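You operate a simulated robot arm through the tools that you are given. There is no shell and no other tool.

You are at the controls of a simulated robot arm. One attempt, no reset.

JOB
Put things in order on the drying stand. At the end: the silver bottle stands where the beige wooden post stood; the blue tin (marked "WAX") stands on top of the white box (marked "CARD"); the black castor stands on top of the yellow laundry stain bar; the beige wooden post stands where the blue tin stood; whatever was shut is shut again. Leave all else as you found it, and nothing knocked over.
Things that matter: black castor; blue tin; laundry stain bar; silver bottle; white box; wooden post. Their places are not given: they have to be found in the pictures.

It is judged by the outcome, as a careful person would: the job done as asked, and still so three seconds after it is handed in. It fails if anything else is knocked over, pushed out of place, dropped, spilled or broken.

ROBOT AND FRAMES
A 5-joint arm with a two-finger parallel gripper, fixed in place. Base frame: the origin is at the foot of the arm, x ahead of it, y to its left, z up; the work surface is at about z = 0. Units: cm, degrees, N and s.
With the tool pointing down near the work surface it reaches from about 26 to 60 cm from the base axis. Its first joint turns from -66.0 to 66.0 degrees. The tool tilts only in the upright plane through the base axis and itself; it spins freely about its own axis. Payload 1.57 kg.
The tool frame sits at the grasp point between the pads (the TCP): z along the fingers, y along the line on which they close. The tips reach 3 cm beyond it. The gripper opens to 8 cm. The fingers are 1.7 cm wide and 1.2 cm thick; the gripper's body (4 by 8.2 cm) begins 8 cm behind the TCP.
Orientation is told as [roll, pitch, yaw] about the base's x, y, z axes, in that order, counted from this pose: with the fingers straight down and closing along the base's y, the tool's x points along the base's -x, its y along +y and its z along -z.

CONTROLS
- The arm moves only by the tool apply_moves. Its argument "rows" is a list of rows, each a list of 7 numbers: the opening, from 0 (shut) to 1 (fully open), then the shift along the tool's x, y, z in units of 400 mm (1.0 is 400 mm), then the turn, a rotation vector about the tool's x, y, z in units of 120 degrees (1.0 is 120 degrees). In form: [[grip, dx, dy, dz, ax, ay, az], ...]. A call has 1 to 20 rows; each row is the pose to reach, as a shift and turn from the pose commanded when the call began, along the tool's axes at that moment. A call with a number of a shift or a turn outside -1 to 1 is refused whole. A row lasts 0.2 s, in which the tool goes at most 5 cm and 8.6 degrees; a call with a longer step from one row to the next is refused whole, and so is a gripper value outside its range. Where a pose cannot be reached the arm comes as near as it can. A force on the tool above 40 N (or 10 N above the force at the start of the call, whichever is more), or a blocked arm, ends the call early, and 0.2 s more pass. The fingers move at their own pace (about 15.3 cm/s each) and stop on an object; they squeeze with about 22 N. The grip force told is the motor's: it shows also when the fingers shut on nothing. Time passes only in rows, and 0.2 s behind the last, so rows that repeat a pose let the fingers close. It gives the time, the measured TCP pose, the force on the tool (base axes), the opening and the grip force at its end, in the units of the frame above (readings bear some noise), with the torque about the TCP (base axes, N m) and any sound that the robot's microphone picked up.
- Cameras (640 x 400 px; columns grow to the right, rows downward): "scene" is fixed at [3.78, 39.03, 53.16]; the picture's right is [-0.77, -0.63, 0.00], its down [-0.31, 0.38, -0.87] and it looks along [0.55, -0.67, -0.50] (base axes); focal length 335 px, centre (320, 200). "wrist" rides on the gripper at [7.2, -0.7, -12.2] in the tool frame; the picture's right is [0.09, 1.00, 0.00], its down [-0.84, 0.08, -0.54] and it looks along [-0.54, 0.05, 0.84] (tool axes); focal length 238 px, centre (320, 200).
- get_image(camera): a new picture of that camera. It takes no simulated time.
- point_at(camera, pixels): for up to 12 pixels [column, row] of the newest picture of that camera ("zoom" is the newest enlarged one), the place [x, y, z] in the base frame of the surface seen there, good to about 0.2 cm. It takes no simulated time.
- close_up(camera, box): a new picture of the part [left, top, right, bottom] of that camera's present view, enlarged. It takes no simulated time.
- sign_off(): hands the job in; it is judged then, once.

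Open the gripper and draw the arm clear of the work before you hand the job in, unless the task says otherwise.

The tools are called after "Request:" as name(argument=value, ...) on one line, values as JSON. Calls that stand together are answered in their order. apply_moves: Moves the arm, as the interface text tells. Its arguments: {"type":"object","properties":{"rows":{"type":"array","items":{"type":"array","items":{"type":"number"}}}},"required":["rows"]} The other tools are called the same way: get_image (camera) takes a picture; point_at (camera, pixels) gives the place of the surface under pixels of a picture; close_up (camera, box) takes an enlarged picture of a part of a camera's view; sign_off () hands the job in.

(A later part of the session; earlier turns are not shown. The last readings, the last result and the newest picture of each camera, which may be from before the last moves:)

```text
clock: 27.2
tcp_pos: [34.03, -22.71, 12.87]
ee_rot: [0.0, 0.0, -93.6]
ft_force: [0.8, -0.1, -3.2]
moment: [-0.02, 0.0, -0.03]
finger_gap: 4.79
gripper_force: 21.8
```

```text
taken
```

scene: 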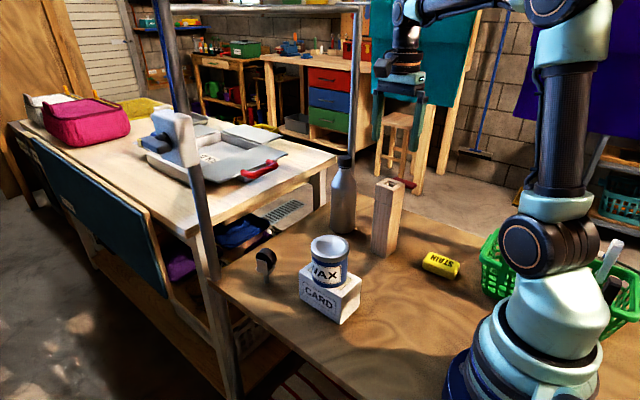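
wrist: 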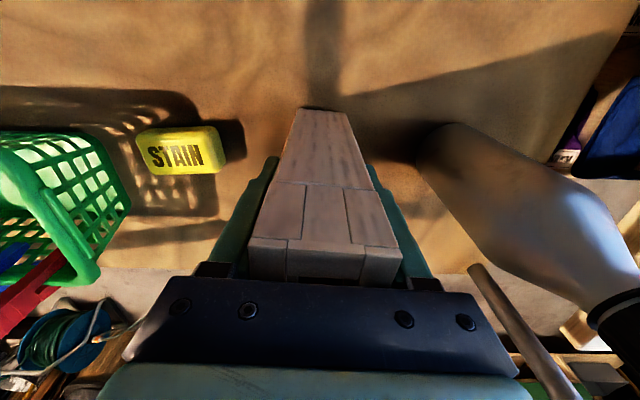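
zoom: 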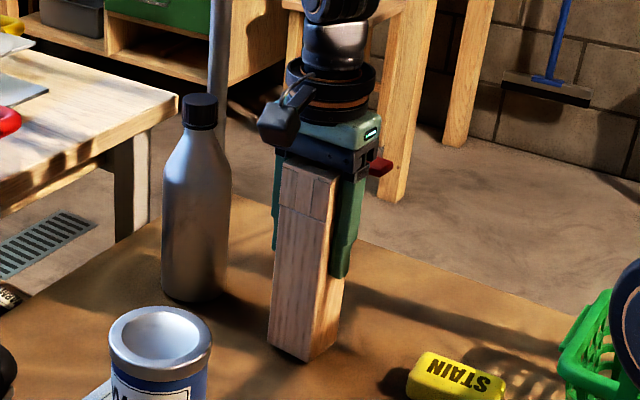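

The post is lifted and held square (gap 4.8, −3.2 N). I raise it 1 cm more and carry it first along +y, then along +x, to the tin's old spot (45.9,-12.75), keeping the handle clear of the bottle.

Request:
apply_moves(rows=[[0, 0, 0, -0.01, 0, 0, 0], [0, 0.015, -0.001, -0.025, 0, 0, 0], [0, 0.045, -0.003, -0.025, 0, 0, 0], [0, 0.08, -0.005, -0.025, 0, 0, 0], [0, 0.115, -0.007, -0.025, 0, 0, 0], [0, 0.15, -0.009, -0.025, 0, 0, 0], [0, 0.185, -0.012, -0.025, 0, 0, 0], [0, 0.22, -0.014, -0.025, 0, 0, 0], [0, 0.24, -0.015, -0.025, 0, 0, 0], [0, 0.249, 0.005, -0.025, 0, 0, 0], [0, 0.2525, 0.04, -0.025, 0, 0, 0], [0, 0.2545, 0.075, -0.025, 0, 0, 0], [0, 0.2565, 0.11, -0.025, 0, 0, 0], [0, 0.2585, 0.145, -0.025, 0, 0, 0], [0, 0.2605, 0.18, -0.025, 0, 0, 0], [0, 0.2625, 0.215, -0.025, 0, 0, 0], [0, 0.265, 0.245, -0.025, 0, 0, 0], [0, 0.267, 0.27, -0.025, 0, 0, 0], [0, 0.268, 0.281, -0.025, 0, 0, 0], [0, 0.268, 0.281, -0.025, 0, 0, 0]])

Request:
get_image(camera="scene")

Request:
get_image(camera="wrist")

```text
clock: 31.4
tcp_pos: [45.97, -12.49, 13.83]
ee_rot: [0.0, -0.1, -93.7]
ft_force: [1.1, 0.6, -3.0]
moment: [0.02, 0.05, 0.0]
finger_gap: 4.8
gripper_force: 22.0
```

```text
taken
```

scene: 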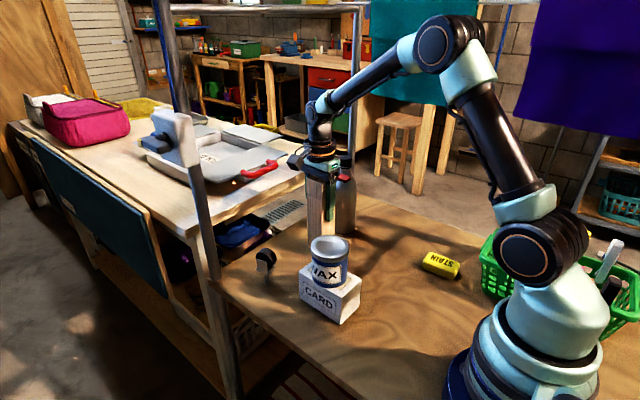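

```text
taken
```

wrist: 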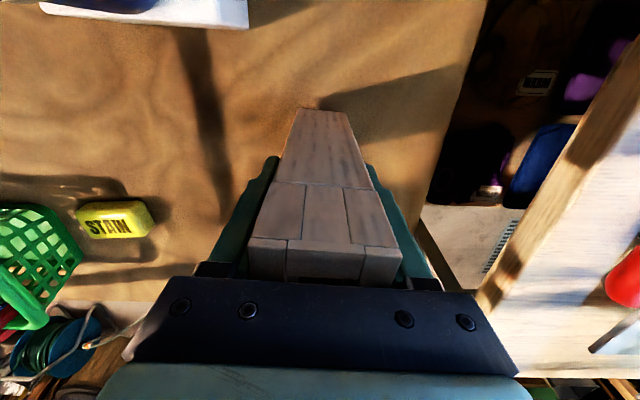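

The post hangs ~1.8 cm above the table at the target. I zoom to verify its position before lowering.

Request:
close_up(camera="scene", box=[270, 140, 390, 260])

```text
3.33 times, centred on (330, 200) of scene
```

zoom: 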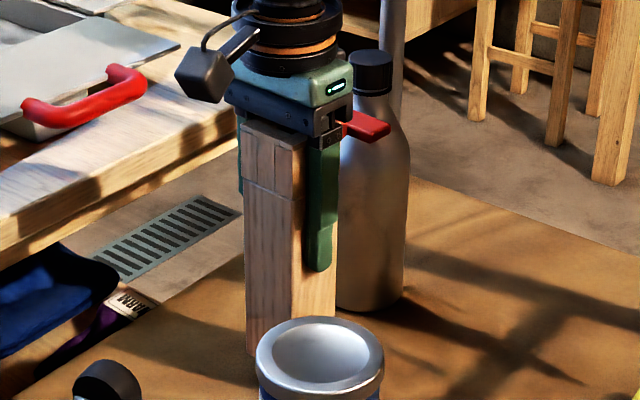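

Request:
point_at(camera="zoom", pixels=[[243, 150], [303, 160], [300, 220], [246, 250], [285, 300], [250, 345], [333, 300], [302, 290], [371, 57], [385, 130]])

```text
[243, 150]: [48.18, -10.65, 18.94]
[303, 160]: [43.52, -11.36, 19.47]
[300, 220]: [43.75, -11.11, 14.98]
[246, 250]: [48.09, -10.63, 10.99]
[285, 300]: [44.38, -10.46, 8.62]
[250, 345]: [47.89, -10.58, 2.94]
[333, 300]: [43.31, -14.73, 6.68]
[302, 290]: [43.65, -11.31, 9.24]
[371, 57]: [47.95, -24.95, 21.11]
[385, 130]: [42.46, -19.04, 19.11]
```

The post spans x 43.6–48.1, y −10.6 to −14.9: centred on the tin's old spot. I lower it slowly.

Request:
apply_moves(rows=[[0, 0, 0, 0.012, 0, 0, 0], [0, 0, 0, 0.024, 0, 0, 0], [0, 0, 0, 0.034, 0, 0, 0], [0, 0, 0, 0.041, 0, 0, 0]])

Request:
apply_moves(rows=[[0, 0, 0, 0.003, 0, 0, 0]])

```text
clock: 32.4
tcp_pos: [45.88, -12.75, 12.22]
ee_rot: [0.0, 0.0, -93.6]
ft_force: [-0.4, 0.6, -2.7]
moment: [0.03, -0.02, 0.03]
finger_gap: 4.8
gripper_force: 22.2
```

```text
clock: 32.8
tcp_pos: [45.85, -12.79, 12.12]
ee_rot: [0.0, 0.0, -93.6]
ft_force: [1.0, 0.6, -2.9]
moment: [0.02, 0.0, -0.01]
finger_gap: 4.77
gripper_force: 22.4
```

Still carrying the weight (−2.9 N); I go down in 0.1 cm steps.

Request:
apply_moves(rows=[[0, 0, 0, 0.0025, 0, 0, 0]])

Request:
apply_moves(rows=[[0, 0, 0, 0.002, 0, 0, 0]])

```text
clock: 33.2
tcp_pos: [45.93, -12.78, 12.04]
ee_rot: [0.0, -0.1, -93.6]
ft_force: [-0.3, 0.5, 0.6]
moment: [0.03, 0.13, -0.01]
finger_gap: 4.78
gripper_force: 22.4
```

```text
clock: 33.6
tcp_pos: [45.9, -12.76, 12.08]
ee_rot: [0.0, 0.1, -93.6]
ft_force: [-7.6, 0.7, 14.8]
moment: [0.06, 0.59, -0.09]
finger_gap: 4.82
gripper_force: 21.9
```

The post is on the table (+14.8 N). I ease up slightly, then open gradually.

Request:
apply_moves(rows=[[0, 0, 0, -0.0015, 0, 0, 0], [0, 0, 0, -0.002, 0, 0, 0]])

Request:
apply_moves(rows=[[0.65, 0, 0, 0, 0, 0, 0], [0.75, 0, 0, 0, 0, 0, 0], [1, 0, 0, 0, 0, 0, 0], [1, 0, 0, 0, 0, 0, 0]])

Request:
get_image(camera="wrist")

Request:
close_up(camera="scene", box=[270, 140, 390, 260])

```text
clock: 34.2
tcp_pos: [45.88, -12.76, 11.9]
ee_rot: [0.0, 0.0, -93.6]
ft_force: [-5.2, 4.3, 14.6]
moment: [0.3, 0.57, -0.06]
finger_gap: 4.78
gripper_force: 22.2
```

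```text
clock: 35.2
tcp_pos: [45.9, -12.68, 11.98]
ee_rot: [0.0, -0.1, -93.7]
ft_force: [0.5, 0.6, 0.2]
moment: [0.03, 0.01, 0.01]
finger_gap: 7.97
gripper_force: 0.0
```

```text
taken
```

wrist: 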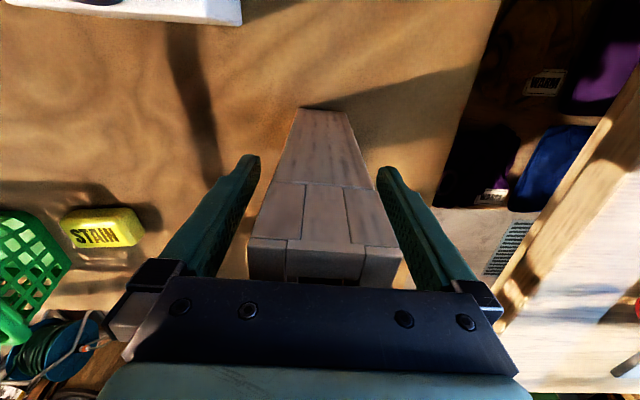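

```text
3.33 times, centred on (330, 200) of scene
```

zoom: 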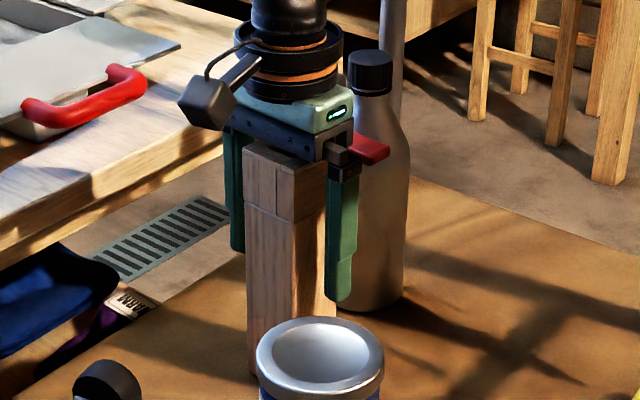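

The post stands free between the opened fingers. I rise straight up to z≈32.

Request:
apply_moves(rows=[[1, 0, 0, -0.015, 0, 0, 0], [1, 0, 0, -0.04, 0, 0, 0], [1, 0, 0, -0.08, 0, 0, 0], [1, 0, 0, -0.14, 0, 0, 0], [1, 0, 0, -0.21, 0, 0, 0], [1, 0, 0, -0.28, 0, 0, 0], [1, 0, 0, -0.36, 0, 0, 0], [1, 0, 0, -0.44, 0, 0, 0], [1, 0, 0, -0.5, 0, 0, 0]])

Request:
get_image(camera="wrist")

Request:
get_image(camera="scene")

```text
clock: 37.2
tcp_pos: [45.97, -12.57, 32.11]
ee_rot: [0.0, 0.0, -93.5]
ft_force: [0.1, -0.6, 0.6]
moment: [0.04, 0.04, 0.03]
finger_gap: 8.01
gripper_force: 0.1
```

```text
taken
```

wrist: 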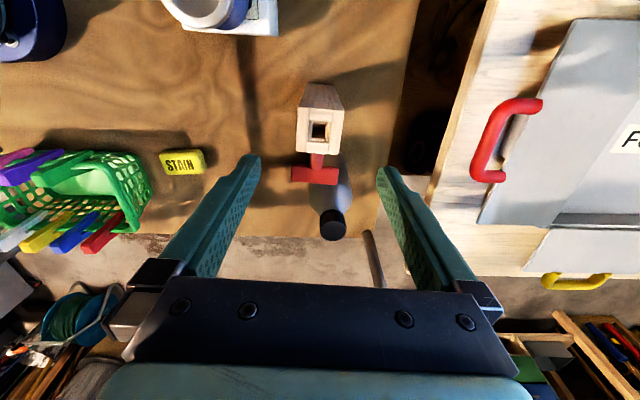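

```text
taken
```

scene: 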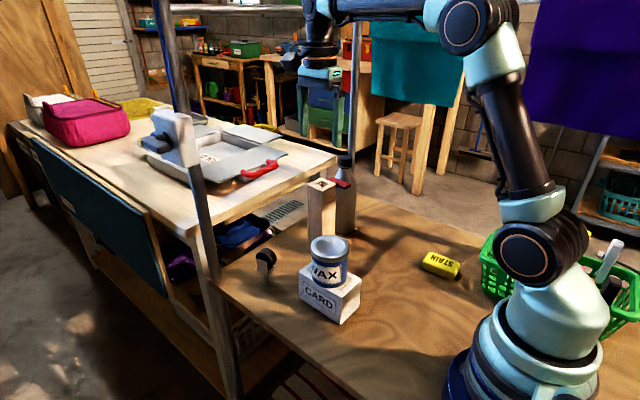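

Post stands at the tin's place. Now I measure the bottle cap (333,224) and neighbouring handle (315,175) from here.

Request:
close_up(camera="wrist", box=[280, 70, 380, 250])

Request:
point_at(camera="wrist", pixels=[[333, 224], [321, 226], [346, 226], [333, 212], [333, 238], [348, 190], [300, 120], [341, 125], [297, 150], [335, 153], [293, 175], [336, 180]])

```text
2.22 times, centred on (330, 160) of wrist
```

zoom: 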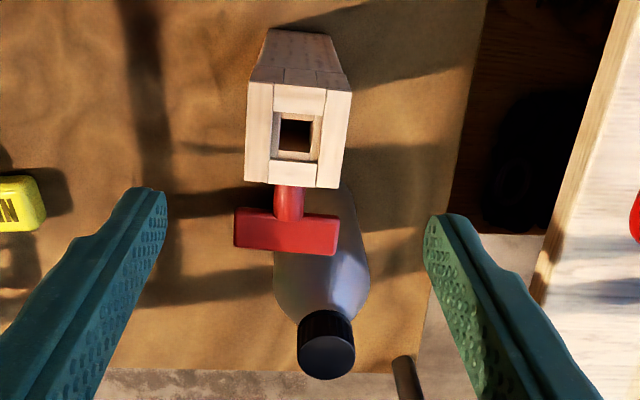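

```text
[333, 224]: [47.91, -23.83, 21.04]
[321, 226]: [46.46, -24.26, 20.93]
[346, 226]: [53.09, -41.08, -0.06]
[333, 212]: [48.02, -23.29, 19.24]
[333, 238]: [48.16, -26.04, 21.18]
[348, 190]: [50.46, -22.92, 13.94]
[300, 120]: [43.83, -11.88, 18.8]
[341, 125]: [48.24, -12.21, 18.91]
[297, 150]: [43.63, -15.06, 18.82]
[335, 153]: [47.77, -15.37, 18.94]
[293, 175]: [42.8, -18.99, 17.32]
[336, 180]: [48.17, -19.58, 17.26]
```

Bottle centre is about (47.8,-24.65). I move over it at z≈32 and look again.

Request:
apply_moves(rows=[[1, -0.05, 0.011, 0, 0, 0, 0], [1, -0.12, 0.026, 0, 0, 0, 0], [1, -0.19, 0.042, 0, 0, 0, 0], [1, -0.25, 0.055, 0, 0, 0, 0], [1, -0.294, 0.065, 0, 0, 0, 0], [1, -0.294, 0.065, 0, 0, 0, 0]])

Request:
get_image(camera="wrist")

Request:
close_up(camera="wrist", box=[260, 30, 400, 200])

```text
clock: 38.6
tcp_pos: [47.86, -24.48, 32.21]
ee_rot: [0.0, 0.0, -93.5]
ft_force: [-0.7, 0.4, -0.1]
moment: [-0.01, 0.02, 0.01]
finger_gap: 8.01
gripper_force: 0.1
```

```text
taken
```

wrist: 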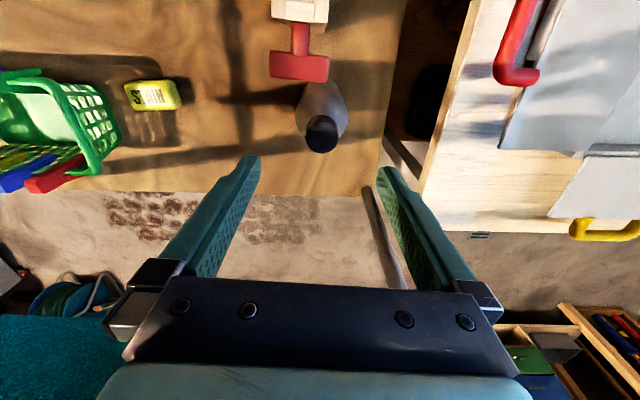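

```text
2.35 times, centred on (330, 115) of wrist
```

zoom: 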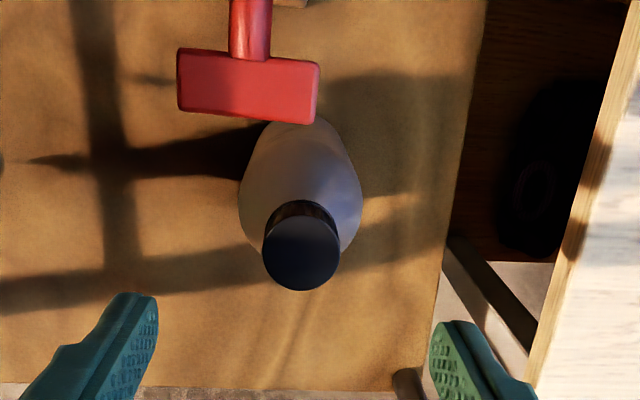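

I query the cap edges and the bottle's body silhouette in this zoom, as well as the pole near (372,200).

Request:
point_at(camera="zoom", pixels=[[302, 250], [266, 250], [337, 250], [302, 222], [302, 286], [242, 200], [358, 200], [270, 125], [405, 375], [440, 260], [300, 160]])

```text
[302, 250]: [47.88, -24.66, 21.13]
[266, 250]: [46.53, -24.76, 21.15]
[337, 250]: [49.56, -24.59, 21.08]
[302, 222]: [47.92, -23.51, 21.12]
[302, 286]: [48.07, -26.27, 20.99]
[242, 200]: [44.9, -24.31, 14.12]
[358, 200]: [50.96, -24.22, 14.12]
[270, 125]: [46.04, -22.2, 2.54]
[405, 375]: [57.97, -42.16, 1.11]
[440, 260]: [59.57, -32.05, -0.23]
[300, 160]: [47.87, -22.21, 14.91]
```

Bottle axis is (47.95,-24.78). I descend around it to z≈14 with the fingers open along x.

Request:
apply_moves(rows=[[1, -0.0043, 0.0033, 0.06, 0, 0, 0], [1, -0.0043, 0.0033, 0.13, 0, 0, 0], [1, -0.0043, 0.0033, 0.2, 0, 0, 0], [1, -0.0043, 0.0033, 0.26, 0, 0, 0], [1, -0.0043, 0.0033, 0.31, 0, 0, 0], [1, -0.0043, 0.0033, 0.36, 0, 0, 0], [1, -0.0043, 0.0033, 0.4, 0, 0, 0], [1, -0.0043, 0.0033, 0.43, 0, 0, 0], [1, -0.0043, 0.0033, 0.45, 0, 0, 0], [1, -0.0043, 0.0033, 0.455, 0, 0, 0]])

Request:
get_image(camera="wrist")

Request:
close_up(camera="scene", box=[280, 110, 400, 250])

```text
clock: 40.8
tcp_pos: [48.04, -24.93, 13.57]
ee_rot: [0.0, 0.0, -93.5]
ft_force: [-0.2, -0.2, 0.3]
moment: [0.03, 0.01, -0.02]
finger_gap: 7.99
gripper_force: 0.0
```

```text
taken
```

wrist: 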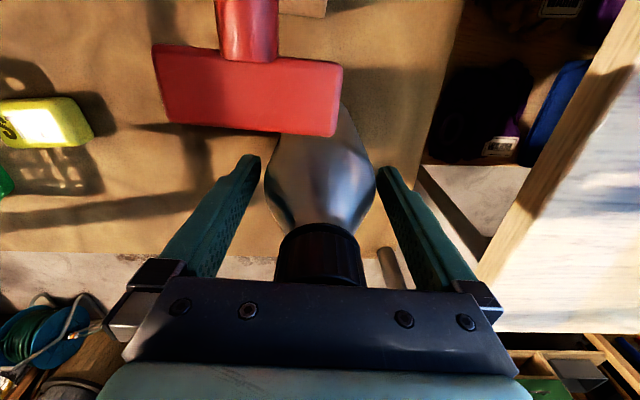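

```text
2.86 times, centred on (340, 180) of scene
```

zoom: 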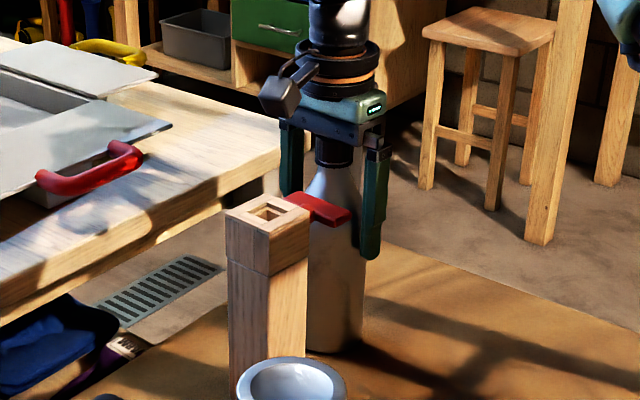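

Bottle is centred (263–377 px between the fingers) and the cap is just below the palm. I close gently, then test-lift 0.6 cm.

Request:
apply_moves(rows=[[0.9, 0, 0, 0, 0, 0, 0], [0.8, 0, 0, 0, 0, 0, 0], [0.6, 0, 0, 0, 0, 0, 0], [0.2, 0, 0, 0, 0, 0, 0], [0, 0, 0, 0, 0, 0, 0]])

Request:
apply_moves(rows=[[0, 0, 0, -0.005, 0, 0, 0], [0, 0, 0, -0.01, 0, 0, 0], [0, 0, 0, -0.015, 0, 0, 0]])

Request:
close_up(camera="scene", box=[280, 110, 400, 250])

Request:
get_image(camera="wrist")

```text
clock: 42.0
tcp_pos: [48.15, -24.94, 13.69]
ee_rot: [0.0, 0.0, -93.6]
ft_force: [0.0, -0.2, -0.2]
moment: [0.02, 0.01, 0.02]
finger_gap: 6.6
gripper_force: 21.8
```

```text
clock: 42.8
tcp_pos: [47.87, -24.72, 14.39]
ee_rot: [0.0, 0.0, -93.6]
ft_force: [1.1, 0.0, -2.6]
moment: [0.01, 0.01, -0.01]
finger_gap: 6.62
gripper_force: 21.7
```

```text
2.86 times, centred on (340, 180) of scene
```

zoom: 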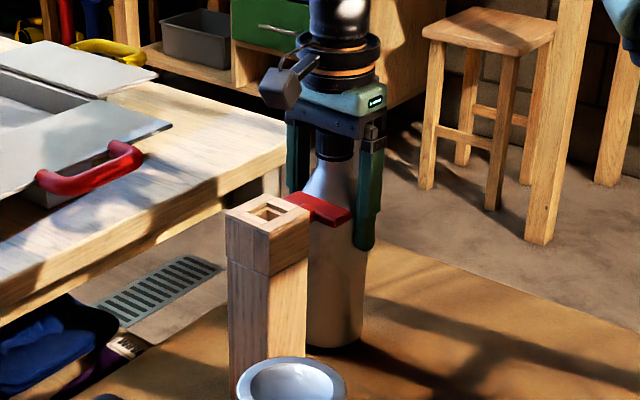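

```text
taken
```

wrist: 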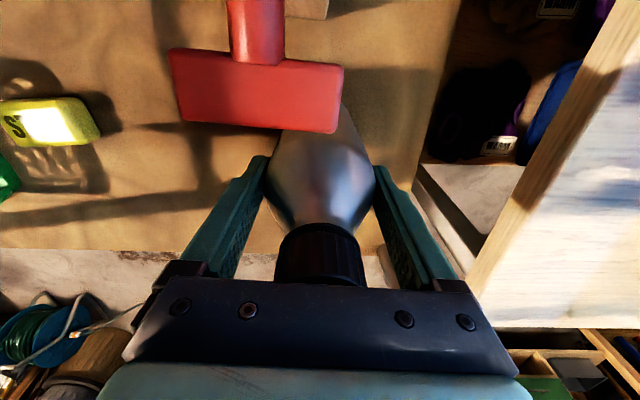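

Bottle is lifted (gap 6.6, −2.6 N), seen clear of the table. I raise 1.2 cm more and carry it along −x to the post's old place (33.97,-22.8).

Request:
apply_moves(rows=[[0, 0, 0, -0.015, 0, 0, 0], [0, -0.001, -0.015, -0.03, 0, 0, 0], [0, -0.003, -0.04, -0.03, 0, 0, 0], [0, -0.0045, -0.07, -0.03, 0, 0, 0], [0, -0.0063, -0.1, -0.03, 0, 0, 0], [0, -0.0082, -0.13, -0.03, 0, 0, 0], [0, -0.01, -0.16, -0.03, 0, 0, 0], [0, -0.012, -0.19, -0.03, 0, 0, 0], [0, -0.014, -0.22, -0.03, 0, 0, 0], [0, -0.0157, -0.25, -0.03, 0, 0, 0], [0, -0.005, -0.28, -0.03, 0, 0, 0], [0, 0.008, -0.31, -0.03, 0, 0, 0], [0, 0.02, -0.335, -0.03, 0, 0, 0], [0, 0.0275, -0.352, -0.03, 0, 0, 0], [0, 0.0275, -0.352, -0.03, 0, 0, 0], [0, 0.0275, -0.352, -0.03, 0, 0, 0]])

Request:
close_up(camera="scene", box=[310, 130, 450, 270])

Request:
get_image(camera="scene")

```text
clock: 46.2
tcp_pos: [34.0, -22.68, 15.53]
ee_rot: [0.0, 0.0, -93.6]
ft_force: [0.4, -0.2, -1.8]
moment: [-0.01, 0.01, -0.02]
finger_gap: 6.64
gripper_force: 22.1
```

```text
2.86 times, centred on (380, 200) of scene
```

zoom: 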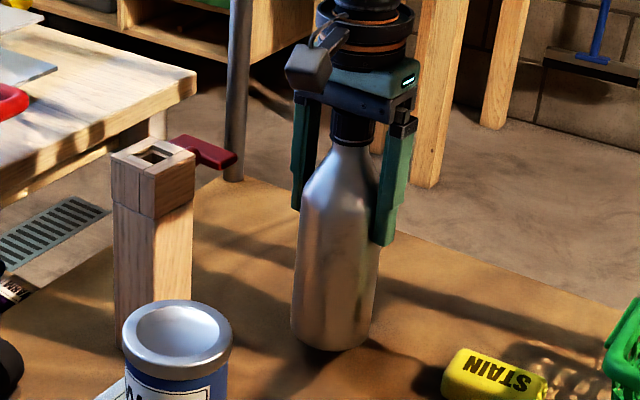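

```text
taken
```

scene: 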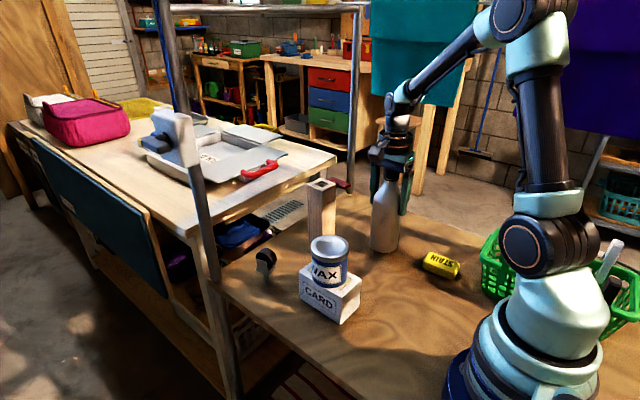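

The bottle hangs upright over the post's old place, about 1.8 cm up. I lower it 1.55 cm, then in fine steps.

Request:
apply_moves(rows=[[0, 0, 0, 0.012, 0, 0, 0], [0, 0, 0, 0.024, 0, 0, 0], [0, 0, 0, 0.034, 0, 0, 0], [0, 0, 0, 0.04, 0, 0, 0]])

Request:
apply_moves(rows=[[0, 0, 0, 0.0025, 0, 0, 0]])

Request:
apply_moves(rows=[[0, 0, 0, 0.002, 0, 0, 0]])

```text
clock: 47.2
tcp_pos: [34.02, -22.71, 13.88]
ee_rot: [0.0, 0.0, -93.5]
ft_force: [0.4, 0.2, -1.8]
moment: [0.03, -0.01, -0.01]
finger_gap: 6.63
gripper_force: 21.9
```

```text
clock: 47.6
tcp_pos: [34.06, -22.85, 13.76]
ee_rot: [0.0, -0.1, -93.6]
ft_force: [-0.3, -0.4, -3.1]
moment: [-0.02, -0.02, 0.03]
finger_gap: 6.63
gripper_force: 21.8
```

```text
clock: 48.0
tcp_pos: [33.98, -22.71, 13.79]
ee_rot: [0.0, 0.0, -93.6]
ft_force: [0.6, 0.5, -2.7]
moment: [-0.01, 0.01, -0.02]
finger_gap: 6.6
gripper_force: 22.3
```

Still bearing the weight; a further 0.08 cm step at a time.

Request:
apply_moves(rows=[[0, 0, 0, 0.002, 0, 0, 0]])

Request:
apply_moves(rows=[[0, 0, 0, 0.0015, 0, 0, 0]])

```text
clock: 48.4
tcp_pos: [34.02, -22.72, 13.72]
ee_rot: [-0.1, -0.1, -93.7]
ft_force: [0.6, -0.1, -2.0]
moment: [0.03, -0.01, -0.01]
finger_gap: 6.62
gripper_force: 22.2
```

```text
clock: 48.8
tcp_pos: [34.02, -22.73, 13.66]
ee_rot: [-0.1, 0.0, -93.5]
ft_force: [0.4, 0.6, -2.6]
moment: [-0.02, -0.02, 0.02]
finger_gap: 6.63
gripper_force: 21.8
```

Not yet in contact (−2.6 N). I continue with small steps.

Request:
apply_moves(rows=[[0, 0, 0, 0.002, 0, 0, 0]])

Request:
apply_moves(rows=[[0, 0, 0, 0.002, 0, 0, 0]])

Request:
close_up(camera="scene", box=[340, 150, 430, 265])

```text
clock: 49.2
tcp_pos: [34.04, -22.87, 13.72]
ee_rot: [0.1, 0.1, -93.6]
ft_force: [-1.4, 2.9, 6.3]
moment: [0.34, 0.25, 0.02]
finger_gap: 6.6
gripper_force: 21.4
```

```text
clock: 49.6
tcp_pos: [34.11, -22.78, 13.49]
ee_rot: [0.2, -0.1, -93.6]
ft_force: [-1.3, 3.3, 13.8]
moment: [0.02, 0.14, 0.08]
finger_gap: 6.62
gripper_force: 22.0
```

```text
3.48 times, centred on (385, 208) of scene
```

zoom: 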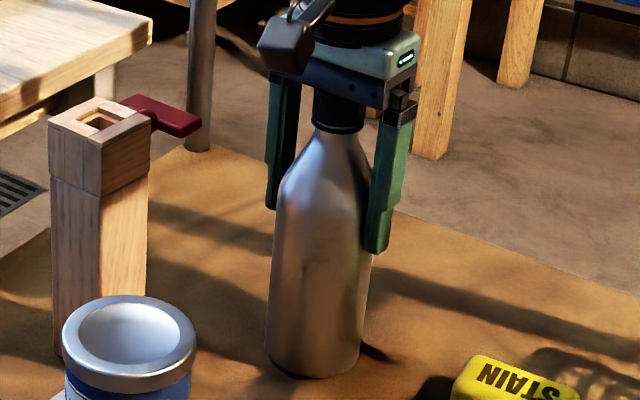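

The bottle is in contact with the table (+13.8 N). I ease up 0.1 cm and open gradually.

Request:
apply_moves(rows=[[0, 0, 0, -0.0015, 0, 0, 0], [0, 0, 0, -0.003, 0, 0, 0]])

Request:
apply_moves(rows=[[0.85, 0, 0, 0, 0, 0, 0], [0.92, 0, 0, 0, 0, 0, 0], [1, 0, 0, 0, 0, 0, 0], [1, 0, 0, 0, 0, 0, 0]])

Request:
get_image(camera="wrist")

Request:
close_up(camera="scene", box=[340, 150, 430, 265])

```text
clock: 50.2
tcp_pos: [34.0, -22.8, 13.49]
ee_rot: [-0.1, -0.1, -93.6]
ft_force: [0.3, -0.2, 0.1]
moment: [-0.06, -0.18, -0.01]
finger_gap: 6.62
gripper_force: 22.0
```

```text
clock: 51.2
tcp_pos: [33.89, -22.89, 13.67]
ee_rot: [0.0, 0.0, -93.6]
ft_force: [-0.1, 0.0, 0.8]
moment: [-0.02, 0.0, -0.01]
finger_gap: 7.98
gripper_force: 0.2
```

```text
taken
```

wrist: 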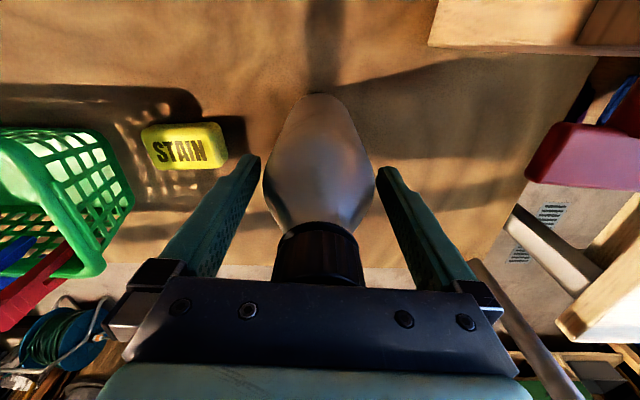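

```text
3.48 times, centred on (385, 208) of scene
```

zoom: 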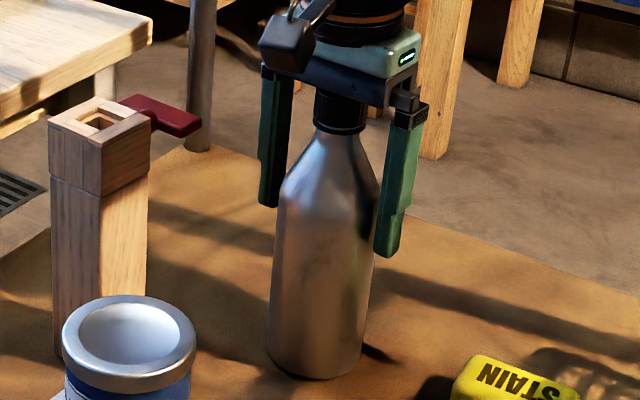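

The bottle stands upright and released. I rise straight up to z≈33 and look.

Request:
apply_moves(rows=[[1, 0, 0, -0.015, 0, 0, 0], [1, 0, 0, -0.04, 0, 0, 0], [1, 0, 0, -0.08, 0, 0, 0], [1, 0, 0, -0.14, 0, 0, 0], [1, 0, 0, -0.21, 0, 0, 0], [1, 0, 0, -0.28, 0, 0, 0], [1, 0, 0, -0.36, 0, 0, 0], [1, 0, 0, -0.44, 0, 0, 0], [1, 0, 0, -0.5, 0, 0, 0]])

Request:
get_image(camera="wrist")

Request:
get_image(camera="scene")

```text
clock: 53.2
tcp_pos: [34.24, -23.04, 33.6]
ee_rot: [0.0, 0.0, -93.5]
ft_force: [-0.3, 0.0, 0.2]
moment: [0.02, 0.03, -0.02]
finger_gap: 8.03
gripper_force: 0.0
```

```text
taken
```

wrist: 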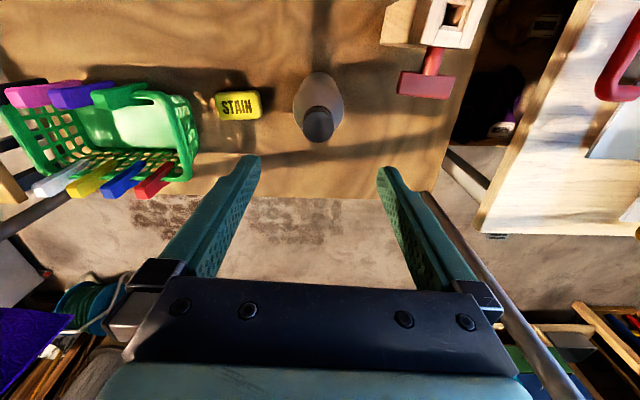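

```text
taken
```

scene: 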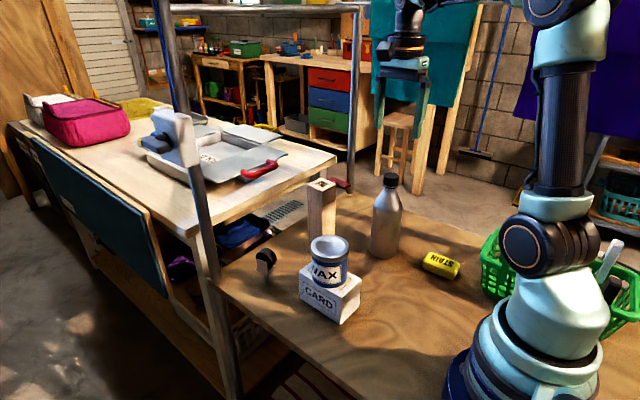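

Bottle stands at the post's place, everything upright. Next the castor: I go to above (48.3,3.3), turning the tool to yaw ≈13° so the fingers close along the wheel axle.

Request:
apply_moves(rows=[[1, 0.048, 0.022, 0, 0, 0, -0.0634], [1, 0.096, 0.045, 0, 0, 0, -0.1268], [1, 0.144, 0.068, 0, 0, 0, -0.1902], [1, 0.192, 0.09, 0, 0, 0, -0.2536], [1, 0.24, 0.113, 0, 0, 0, -0.317], [1, 0.288, 0.135, 0, 0, 0, -0.3804], [1, 0.336, 0.158, 0, 0, 0, -0.4438], [1, 0.385, 0.18, 0, 0, 0, -0.5072], [1, 0.433, 0.203, 0.02, 0, 0, -0.5706], [1, 0.481, 0.226, 0.05, 0, 0, -0.634], [1, 0.529, 0.248, 0.08, 0, 0, -0.6974], [1, 0.577, 0.271, 0.12, 0, 0, -0.7608], [1, 0.625, 0.293, 0.16, 0, 0, -0.8242], [1, 0.674, 0.316, 0.2, 0, 0, -0.888], [1, 0.674, 0.316, 0.2, 0, 0, -0.888]])

Request:
get_image(camera="wrist")

Request:
get_image(camera="scene")

```text
clock: 56.4
tcp_pos: [48.29, 3.45, 25.43]
ee_rot: [0.0, 0.0, 13.1]
ft_force: [0.0, 0.5, -0.2]
moment: [-0.01, 0.0, 0.04]
finger_gap: 8.0
gripper_force: 0.0
```

```text
taken
```

wrist: 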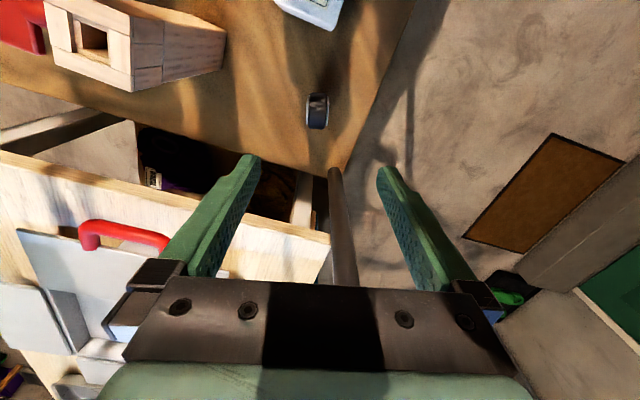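

```text
taken
```

scene: 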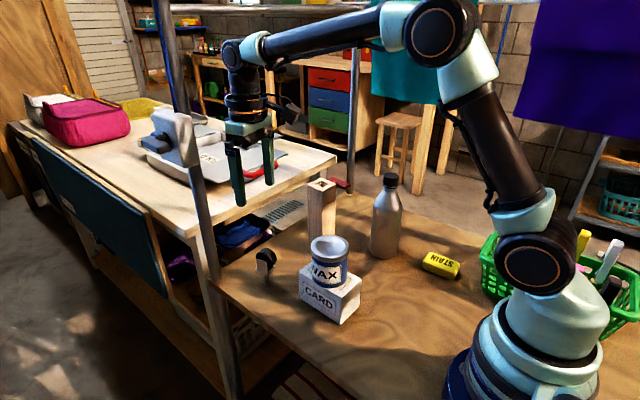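

The castor shows at (317,110) in the wrist view, near aligned with the fingers. I zoom in to measure it.

Request:
close_up(camera="wrist", box=[285, 85, 350, 140])

```text
7.27 times, centred on (318, 112) of wrist
```

zoom: 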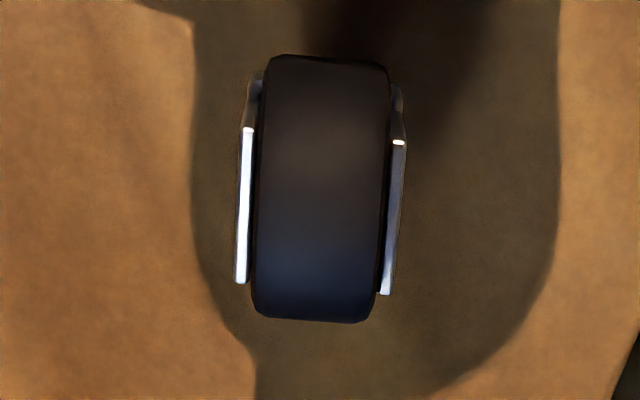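

Request:
point_at(camera="zoom", pixels=[[246, 132], [240, 280], [399, 145], [386, 292], [262, 90], [252, 300], [388, 90], [375, 300], [325, 180], [320, 316], [330, 62], [318, 240]])

```text
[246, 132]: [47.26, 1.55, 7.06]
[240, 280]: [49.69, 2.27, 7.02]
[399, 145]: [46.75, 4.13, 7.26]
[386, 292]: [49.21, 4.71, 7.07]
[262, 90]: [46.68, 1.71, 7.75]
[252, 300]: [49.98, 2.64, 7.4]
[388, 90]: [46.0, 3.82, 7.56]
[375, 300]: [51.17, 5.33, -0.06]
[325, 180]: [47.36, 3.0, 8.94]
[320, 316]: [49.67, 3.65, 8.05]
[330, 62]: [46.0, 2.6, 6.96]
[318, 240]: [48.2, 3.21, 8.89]
```

Castor axis is (48.23,3.17), forks run at ~15°, ~2.7 cm across. I correct the yaw to 15° and descend in stages to z≈7.7 with the fingers open.

Request:
apply_moves(rows=[[1, 0.002, -0.0042, 0.05, 0, 0, -0.0167], [1, 0.002, -0.0042, 0.12, 0, 0, -0.0167], [1, 0.002, -0.0042, 0.19, 0, 0, -0.0167], [1, 0.002, -0.0042, 0.25, 0, 0, -0.0167], [1, 0.002, -0.0042, 0.3, 0, 0, -0.0167], [1, 0.002, -0.0042, 0.34, 0, 0, -0.0167], [1, 0.002, -0.0042, 0.37, 0, 0, -0.0167], [1, 0.002, -0.0042, 0.37, 0, 0, -0.0167]])

Request:
get_image(camera="wrist")

Request:
close_up(camera="scene", box=[215, 180, 315, 300])

```text
clock: 58.2
tcp_pos: [47.89, 3.1, 10.77]
ee_rot: [0.0, 0.1, 15.1]
ft_force: [-0.1, -0.1, 0.1]
moment: [0.02, -0.02, 0.0]
finger_gap: 8.02
gripper_force: 0.1
```

```text
taken
```

wrist: 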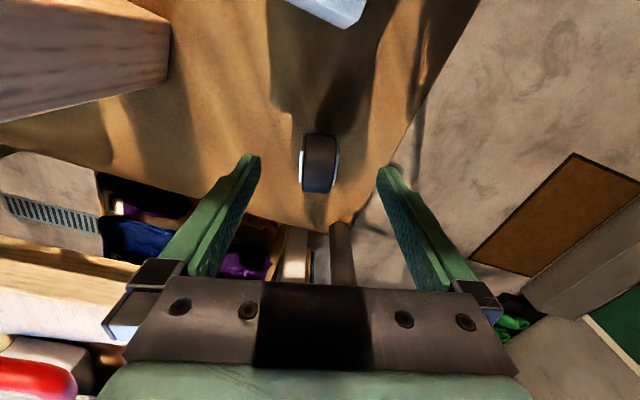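

```text
3.33 times, centred on (265, 240) of scene
```

zoom: 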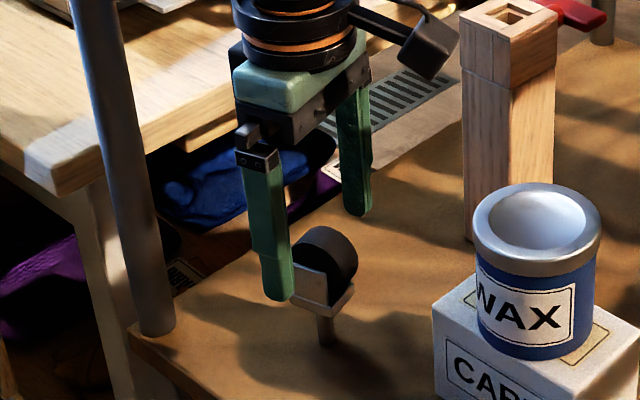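

Castor centre (318,163) matches where the tool axis meets that height. I zoom to check the alignment before going lower.

Request:
close_up(camera="wrist", box=[230, 110, 410, 230])

Request:
point_at(camera="wrist", pixels=[[303, 152], [301, 184], [338, 155], [335, 187], [320, 150], [318, 180], [245, 180], [393, 180]])

```text
3.33 times, centred on (320, 170) of wrist
```

zoom: 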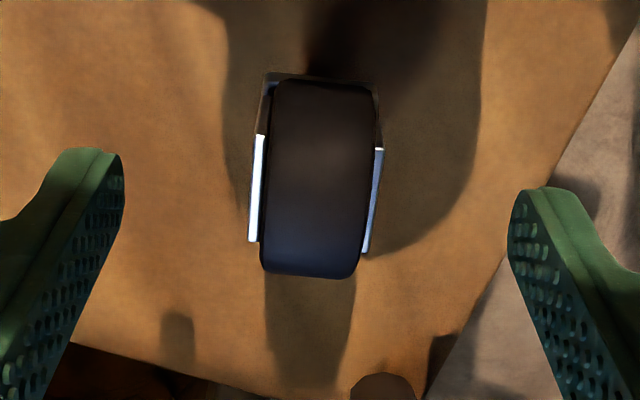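

```text
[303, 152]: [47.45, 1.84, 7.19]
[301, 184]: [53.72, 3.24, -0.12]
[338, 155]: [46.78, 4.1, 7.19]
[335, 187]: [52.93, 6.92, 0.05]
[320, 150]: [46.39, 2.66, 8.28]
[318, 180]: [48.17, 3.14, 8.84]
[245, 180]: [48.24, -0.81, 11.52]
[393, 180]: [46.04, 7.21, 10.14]
```

Alignment is good. I lower 3.1 cm further so the tips end just above the base plate.

Request:
apply_moves(rows=[[1, 0, 0, 0.025, 0, 0, 0], [1, 0, 0, 0.05, 0, 0, 0], [1, 0, 0, 0.068, 0, 0, 0], [1, 0, 0, 0.077, 0, 0, 0], [1, 0, 0, 0.077, 0, 0, 0]])

Request:
get_image(camera="wrist")

Request:
close_up(camera="scene", box=[215, 180, 315, 300])

```text
clock: 59.4
tcp_pos: [48.08, 3.22, 7.67]
ee_rot: [0.0, 0.1, 15.1]
ft_force: [-0.5, 0.1, -0.7]
moment: [0.01, 0.02, 0.03]
finger_gap: 8.02
gripper_force: 0.0
```

```text
taken
```

wrist: 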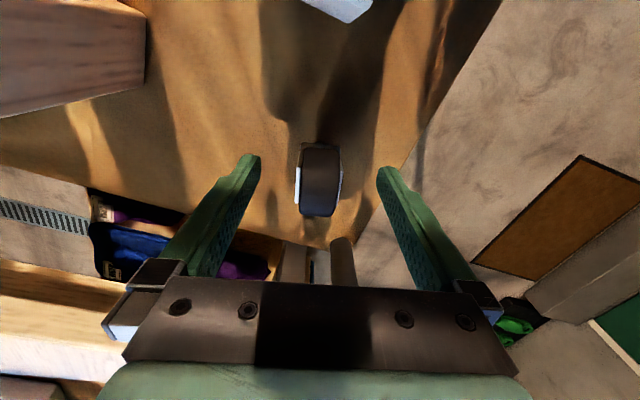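

```text
3.33 times, centred on (265, 240) of scene
```

zoom: 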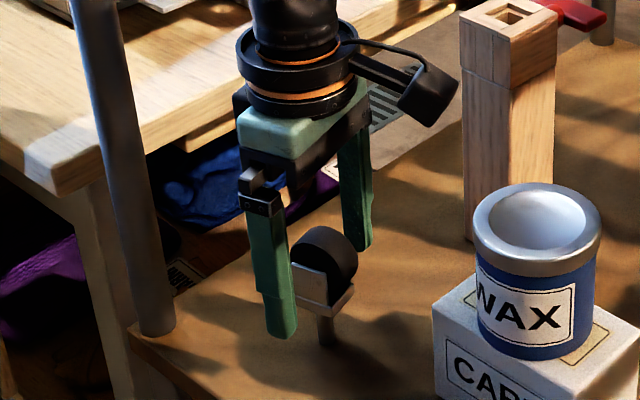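

Castor lies mid-way between the fingers (≈295–343 px). I close partway to 4 cm first and recheck centring, since the castor is tippy.

Request:
apply_moves(rows=[[0.7, 0, 0, 0, 0, 0, 0], [0.5, 0, 0, 0, 0, 0, 0], [0.5, 0, 0, 0, 0, 0, 0]])

Request:
close_up(camera="wrist", box=[230, 110, 410, 230])

```text
clock: 60.2
tcp_pos: [48.26, 3.1, 7.73]
ee_rot: [0.1, 0.0, 14.9]
ft_force: [0.0, -0.2, 0.5]
moment: [0.0, 0.02, 0.02]
finger_gap: 4.01
gripper_force: 0.0
```

```text
3.33 times, centred on (320, 170) of wrist
```

zoom: 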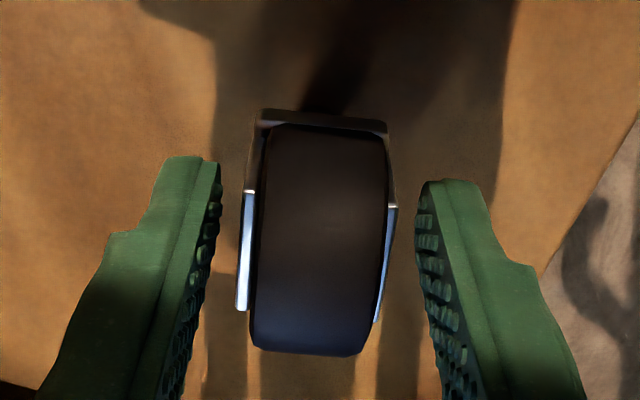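

Gaps are equal left and right (~23 px each). I close in small steps.

Request:
apply_moves(rows=[[0.43, 0, 0, 0, 0, 0, 0], [0.38, 0, 0, 0, 0, 0, 0], [0.34, 0, 0, 0, 0, 0, 0], [0.3, 0, 0, 0, 0, 0, 0], [0.2, 0, 0, 0, 0, 0, 0], [0, 0, 0, 0, 0, 0, 0], [0, 0, 0, 0, 0, 0, 0]])

Request:
close_up(camera="wrist", box=[230, 110, 410, 230])

Request:
close_up(camera="scene", box=[235, 210, 305, 300])

```text
clock: 61.8
tcp_pos: [48.13, 3.24, 7.7]
ee_rot: [-0.1, 0.0, 15.1]
ft_force: [0.1, 0.2, 1.3]
moment: [-0.04, -0.04, 0.02]
finger_gap: 2.78
gripper_force: 21.5
```

```text
3.33 times, centred on (320, 170) of wrist
```

zoom: 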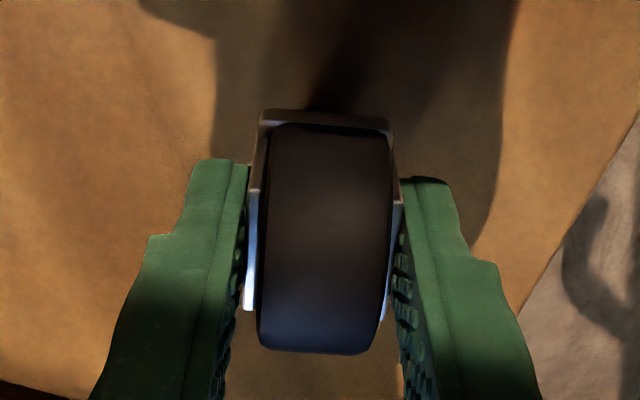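

```text
4.44 times, centred on (270, 255) of scene
```

zoom: 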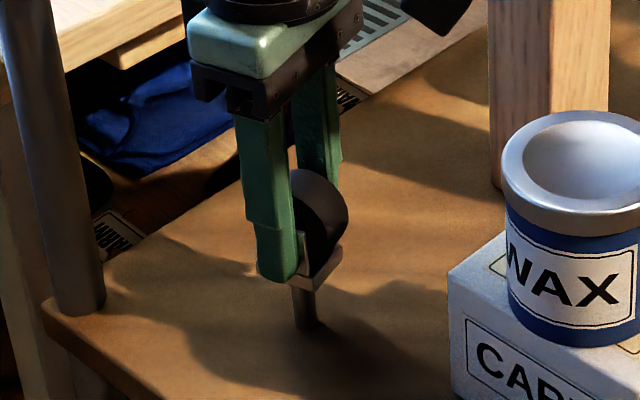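

Held at gap 2.78. I test-lift 0.8 cm.

Request:
apply_moves(rows=[[0, 0, 0, -0.004, 0, 0, 0], [0, 0, 0, -0.009, 0, 0, 0], [0, 0, 0, -0.014, 0, 0, 0], [0, 0, 0, -0.02, 0, 0, 0]])

Request:
close_up(camera="scene", box=[235, 210, 305, 300])

Request:
close_up(camera="wrist", box=[230, 110, 410, 230])

```text
clock: 62.8
tcp_pos: [48.33, 3.2, 8.63]
ee_rot: [0.0, -0.1, 15.0]
ft_force: [-0.5, -0.4, -0.9]
moment: [0.01, 0.0, -0.03]
finger_gap: 2.76
gripper_force: 22.0
```

```text
4.44 times, centred on (270, 255) of scene
```

zoom: 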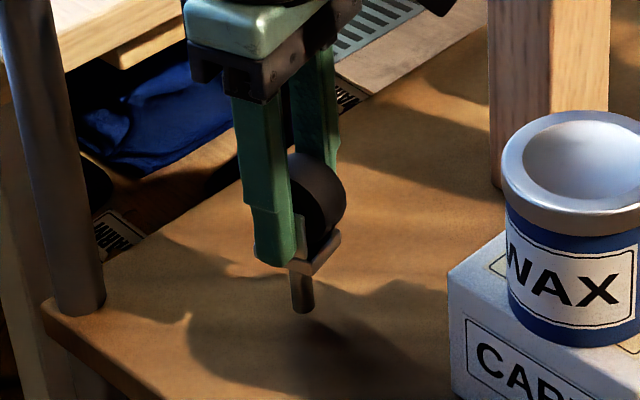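

```text
3.33 times, centred on (320, 170) of wrist
```

zoom: 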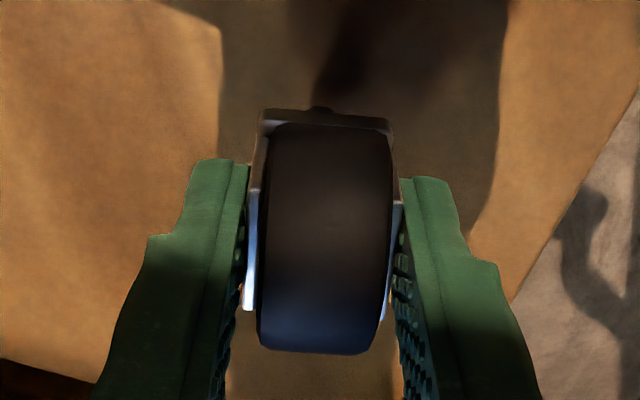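

The castor lifted upright, unchanged in the hand. I raise it to z≈33.

Request:
apply_moves(rows=[[0, 0, 0, -0.015, 0, 0, 0], [0, 0, 0, -0.04, 0, 0, 0], [0, 0, 0, -0.08, 0, 0, 0], [0, 0, 0, -0.125, 0, 0, 0], [0, 0, 0, -0.175, 0, 0, 0], [0, 0, 0, -0.225, 0, 0, 0], [0, 0, 0, -0.275, 0, 0, 0], [0, 0, 0, -0.325, 0, 0, 0], [0, 0, 0, -0.375, 0, 0, 0], [0, 0, 0, -0.425, 0, 0, 0], [0, 0, 0, -0.475, 0, 0, 0], [0, 0, 0, -0.52, 0, 0, 0], [0, 0, 0, -0.56, 0, 0, 0], [0, 0, 0, -0.59, 0, 0, 0], [0, 0, 0, -0.605, 0, 0, 0], [0, 0, 0, -0.61, 0, 0, 0]])

Request:
get_image(camera="scene")

Request:
get_image(camera="wrist")

```text
clock: 66.2
tcp_pos: [48.31, 3.01, 32.9]
ee_rot: [0.0, 0.0, 15.1]
ft_force: [0.5, 0.1, -0.9]
moment: [-0.01, 0.02, 0.01]
finger_gap: 2.75
gripper_force: 21.8
```

```text
taken
```

scene: 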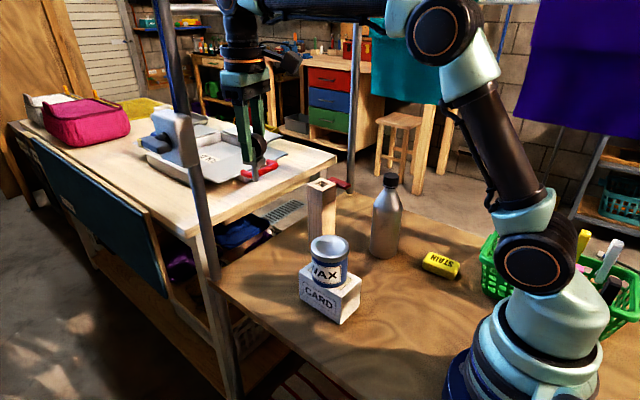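

```text
taken
```

wrist: 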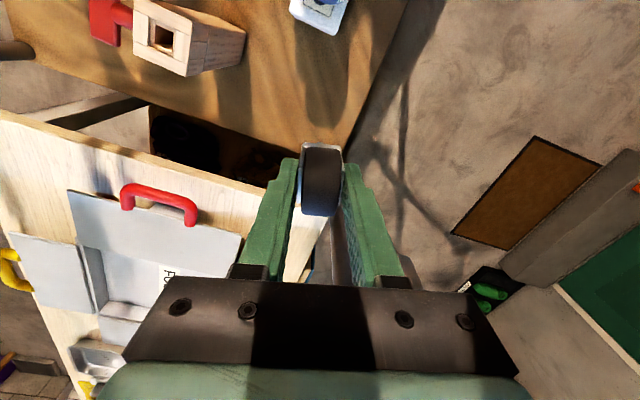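

The castor is secure. I carry it at z≈33 to above the stain bar centre (20.15,-24.6), well above the bottle and tin.

Request:
apply_moves(rows=[[0, 0.02, -0.0114, 0, 0, 0, 0], [0, 0.06, -0.0343, 0, 0, 0, 0], [0, 0.11, -0.0628, 0, 0, 0, 0], [0, 0.16, -0.0914, 0, 0, 0, 0], [0, 0.21, -0.12, 0, 0, 0, 0], [0, 0.26, -0.1485, 0, 0, 0, 0], [0, 0.31, -0.1771, 0, 0, 0, 0], [0, 0.36, -0.2057, 0, 0, 0, 0], [0, 0.41, -0.2342, 0, 0, 0, 0], [0, 0.46, -0.2628, 0, 0, 0, 0], [0, 0.51, -0.2913, 0, 0, 0, 0], [0, 0.56, -0.3199, 0, 0, 0, 0], [0, 0.61, -0.3485, 0, 0, 0, 0], [0, 0.66, -0.377, 0, 0, 0, 0], [0, 0.71, -0.4056, 0, 0, 0, 0], [0, 0.76, -0.4342, 0, 0, 0, 0], [0, 0.805, -0.4599, 0, 0, 0, 0], [0, 0.838, -0.4787, 0, 0, 0, 0], [0, 0.856, -0.489, 0, 0, 0, 0], [0, 0.856, -0.489, 0, 0, 0, 0]])

Request:
get_image(camera="scene")

Request:
get_image(camera="wrist")

```text
clock: 70.4
tcp_pos: [20.15, -24.49, 32.93]
ee_rot: [0.0, 0.0, 15.0]
ft_force: [0.9, 0.4, -0.3]
moment: [0.01, 0.03, -0.02]
finger_gap: 2.77
gripper_force: 22.2
```

```text
taken
```

scene: 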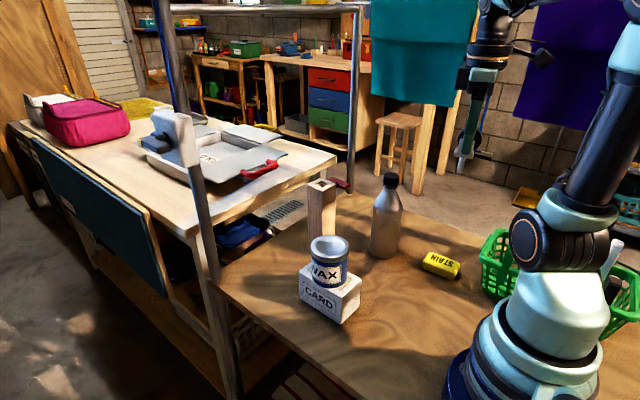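

```text
taken
```

wrist: 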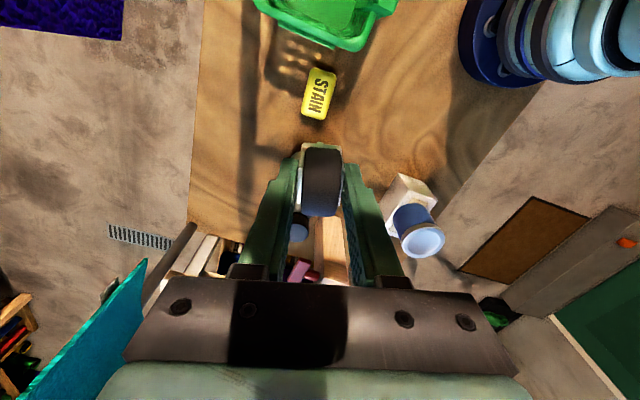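

Arm is above the bar, visible at (319,93). I zoom on it to fix its centre and edges.

Request:
close_up(camera="wrist", box=[280, 50, 360, 130])

```text
5.00 times, centred on (320, 90) of wrist
```

zoom: 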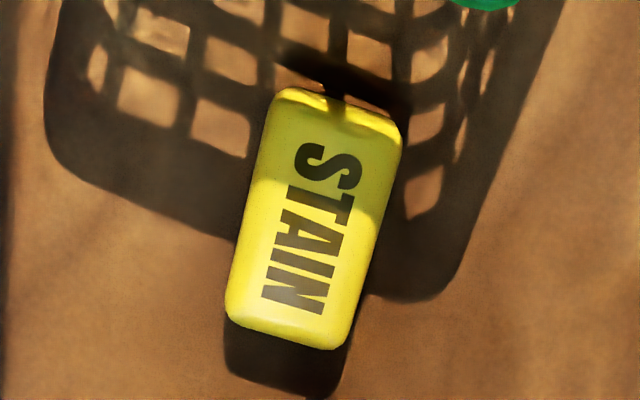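

Request:
point_at(camera="zoom", pixels=[[285, 98], [390, 130], [235, 305], [330, 335], [315, 215], [330, 170], [300, 270], [255, 215], [375, 225], [335, 115], [285, 315], [340, 100]])

```text
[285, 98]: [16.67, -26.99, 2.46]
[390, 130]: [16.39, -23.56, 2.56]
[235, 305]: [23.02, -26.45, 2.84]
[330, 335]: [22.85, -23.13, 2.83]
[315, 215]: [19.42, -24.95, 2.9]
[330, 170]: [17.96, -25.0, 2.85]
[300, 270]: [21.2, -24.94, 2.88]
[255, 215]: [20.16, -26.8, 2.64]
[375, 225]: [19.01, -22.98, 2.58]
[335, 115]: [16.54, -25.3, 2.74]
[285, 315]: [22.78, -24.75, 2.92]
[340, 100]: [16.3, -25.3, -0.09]
```

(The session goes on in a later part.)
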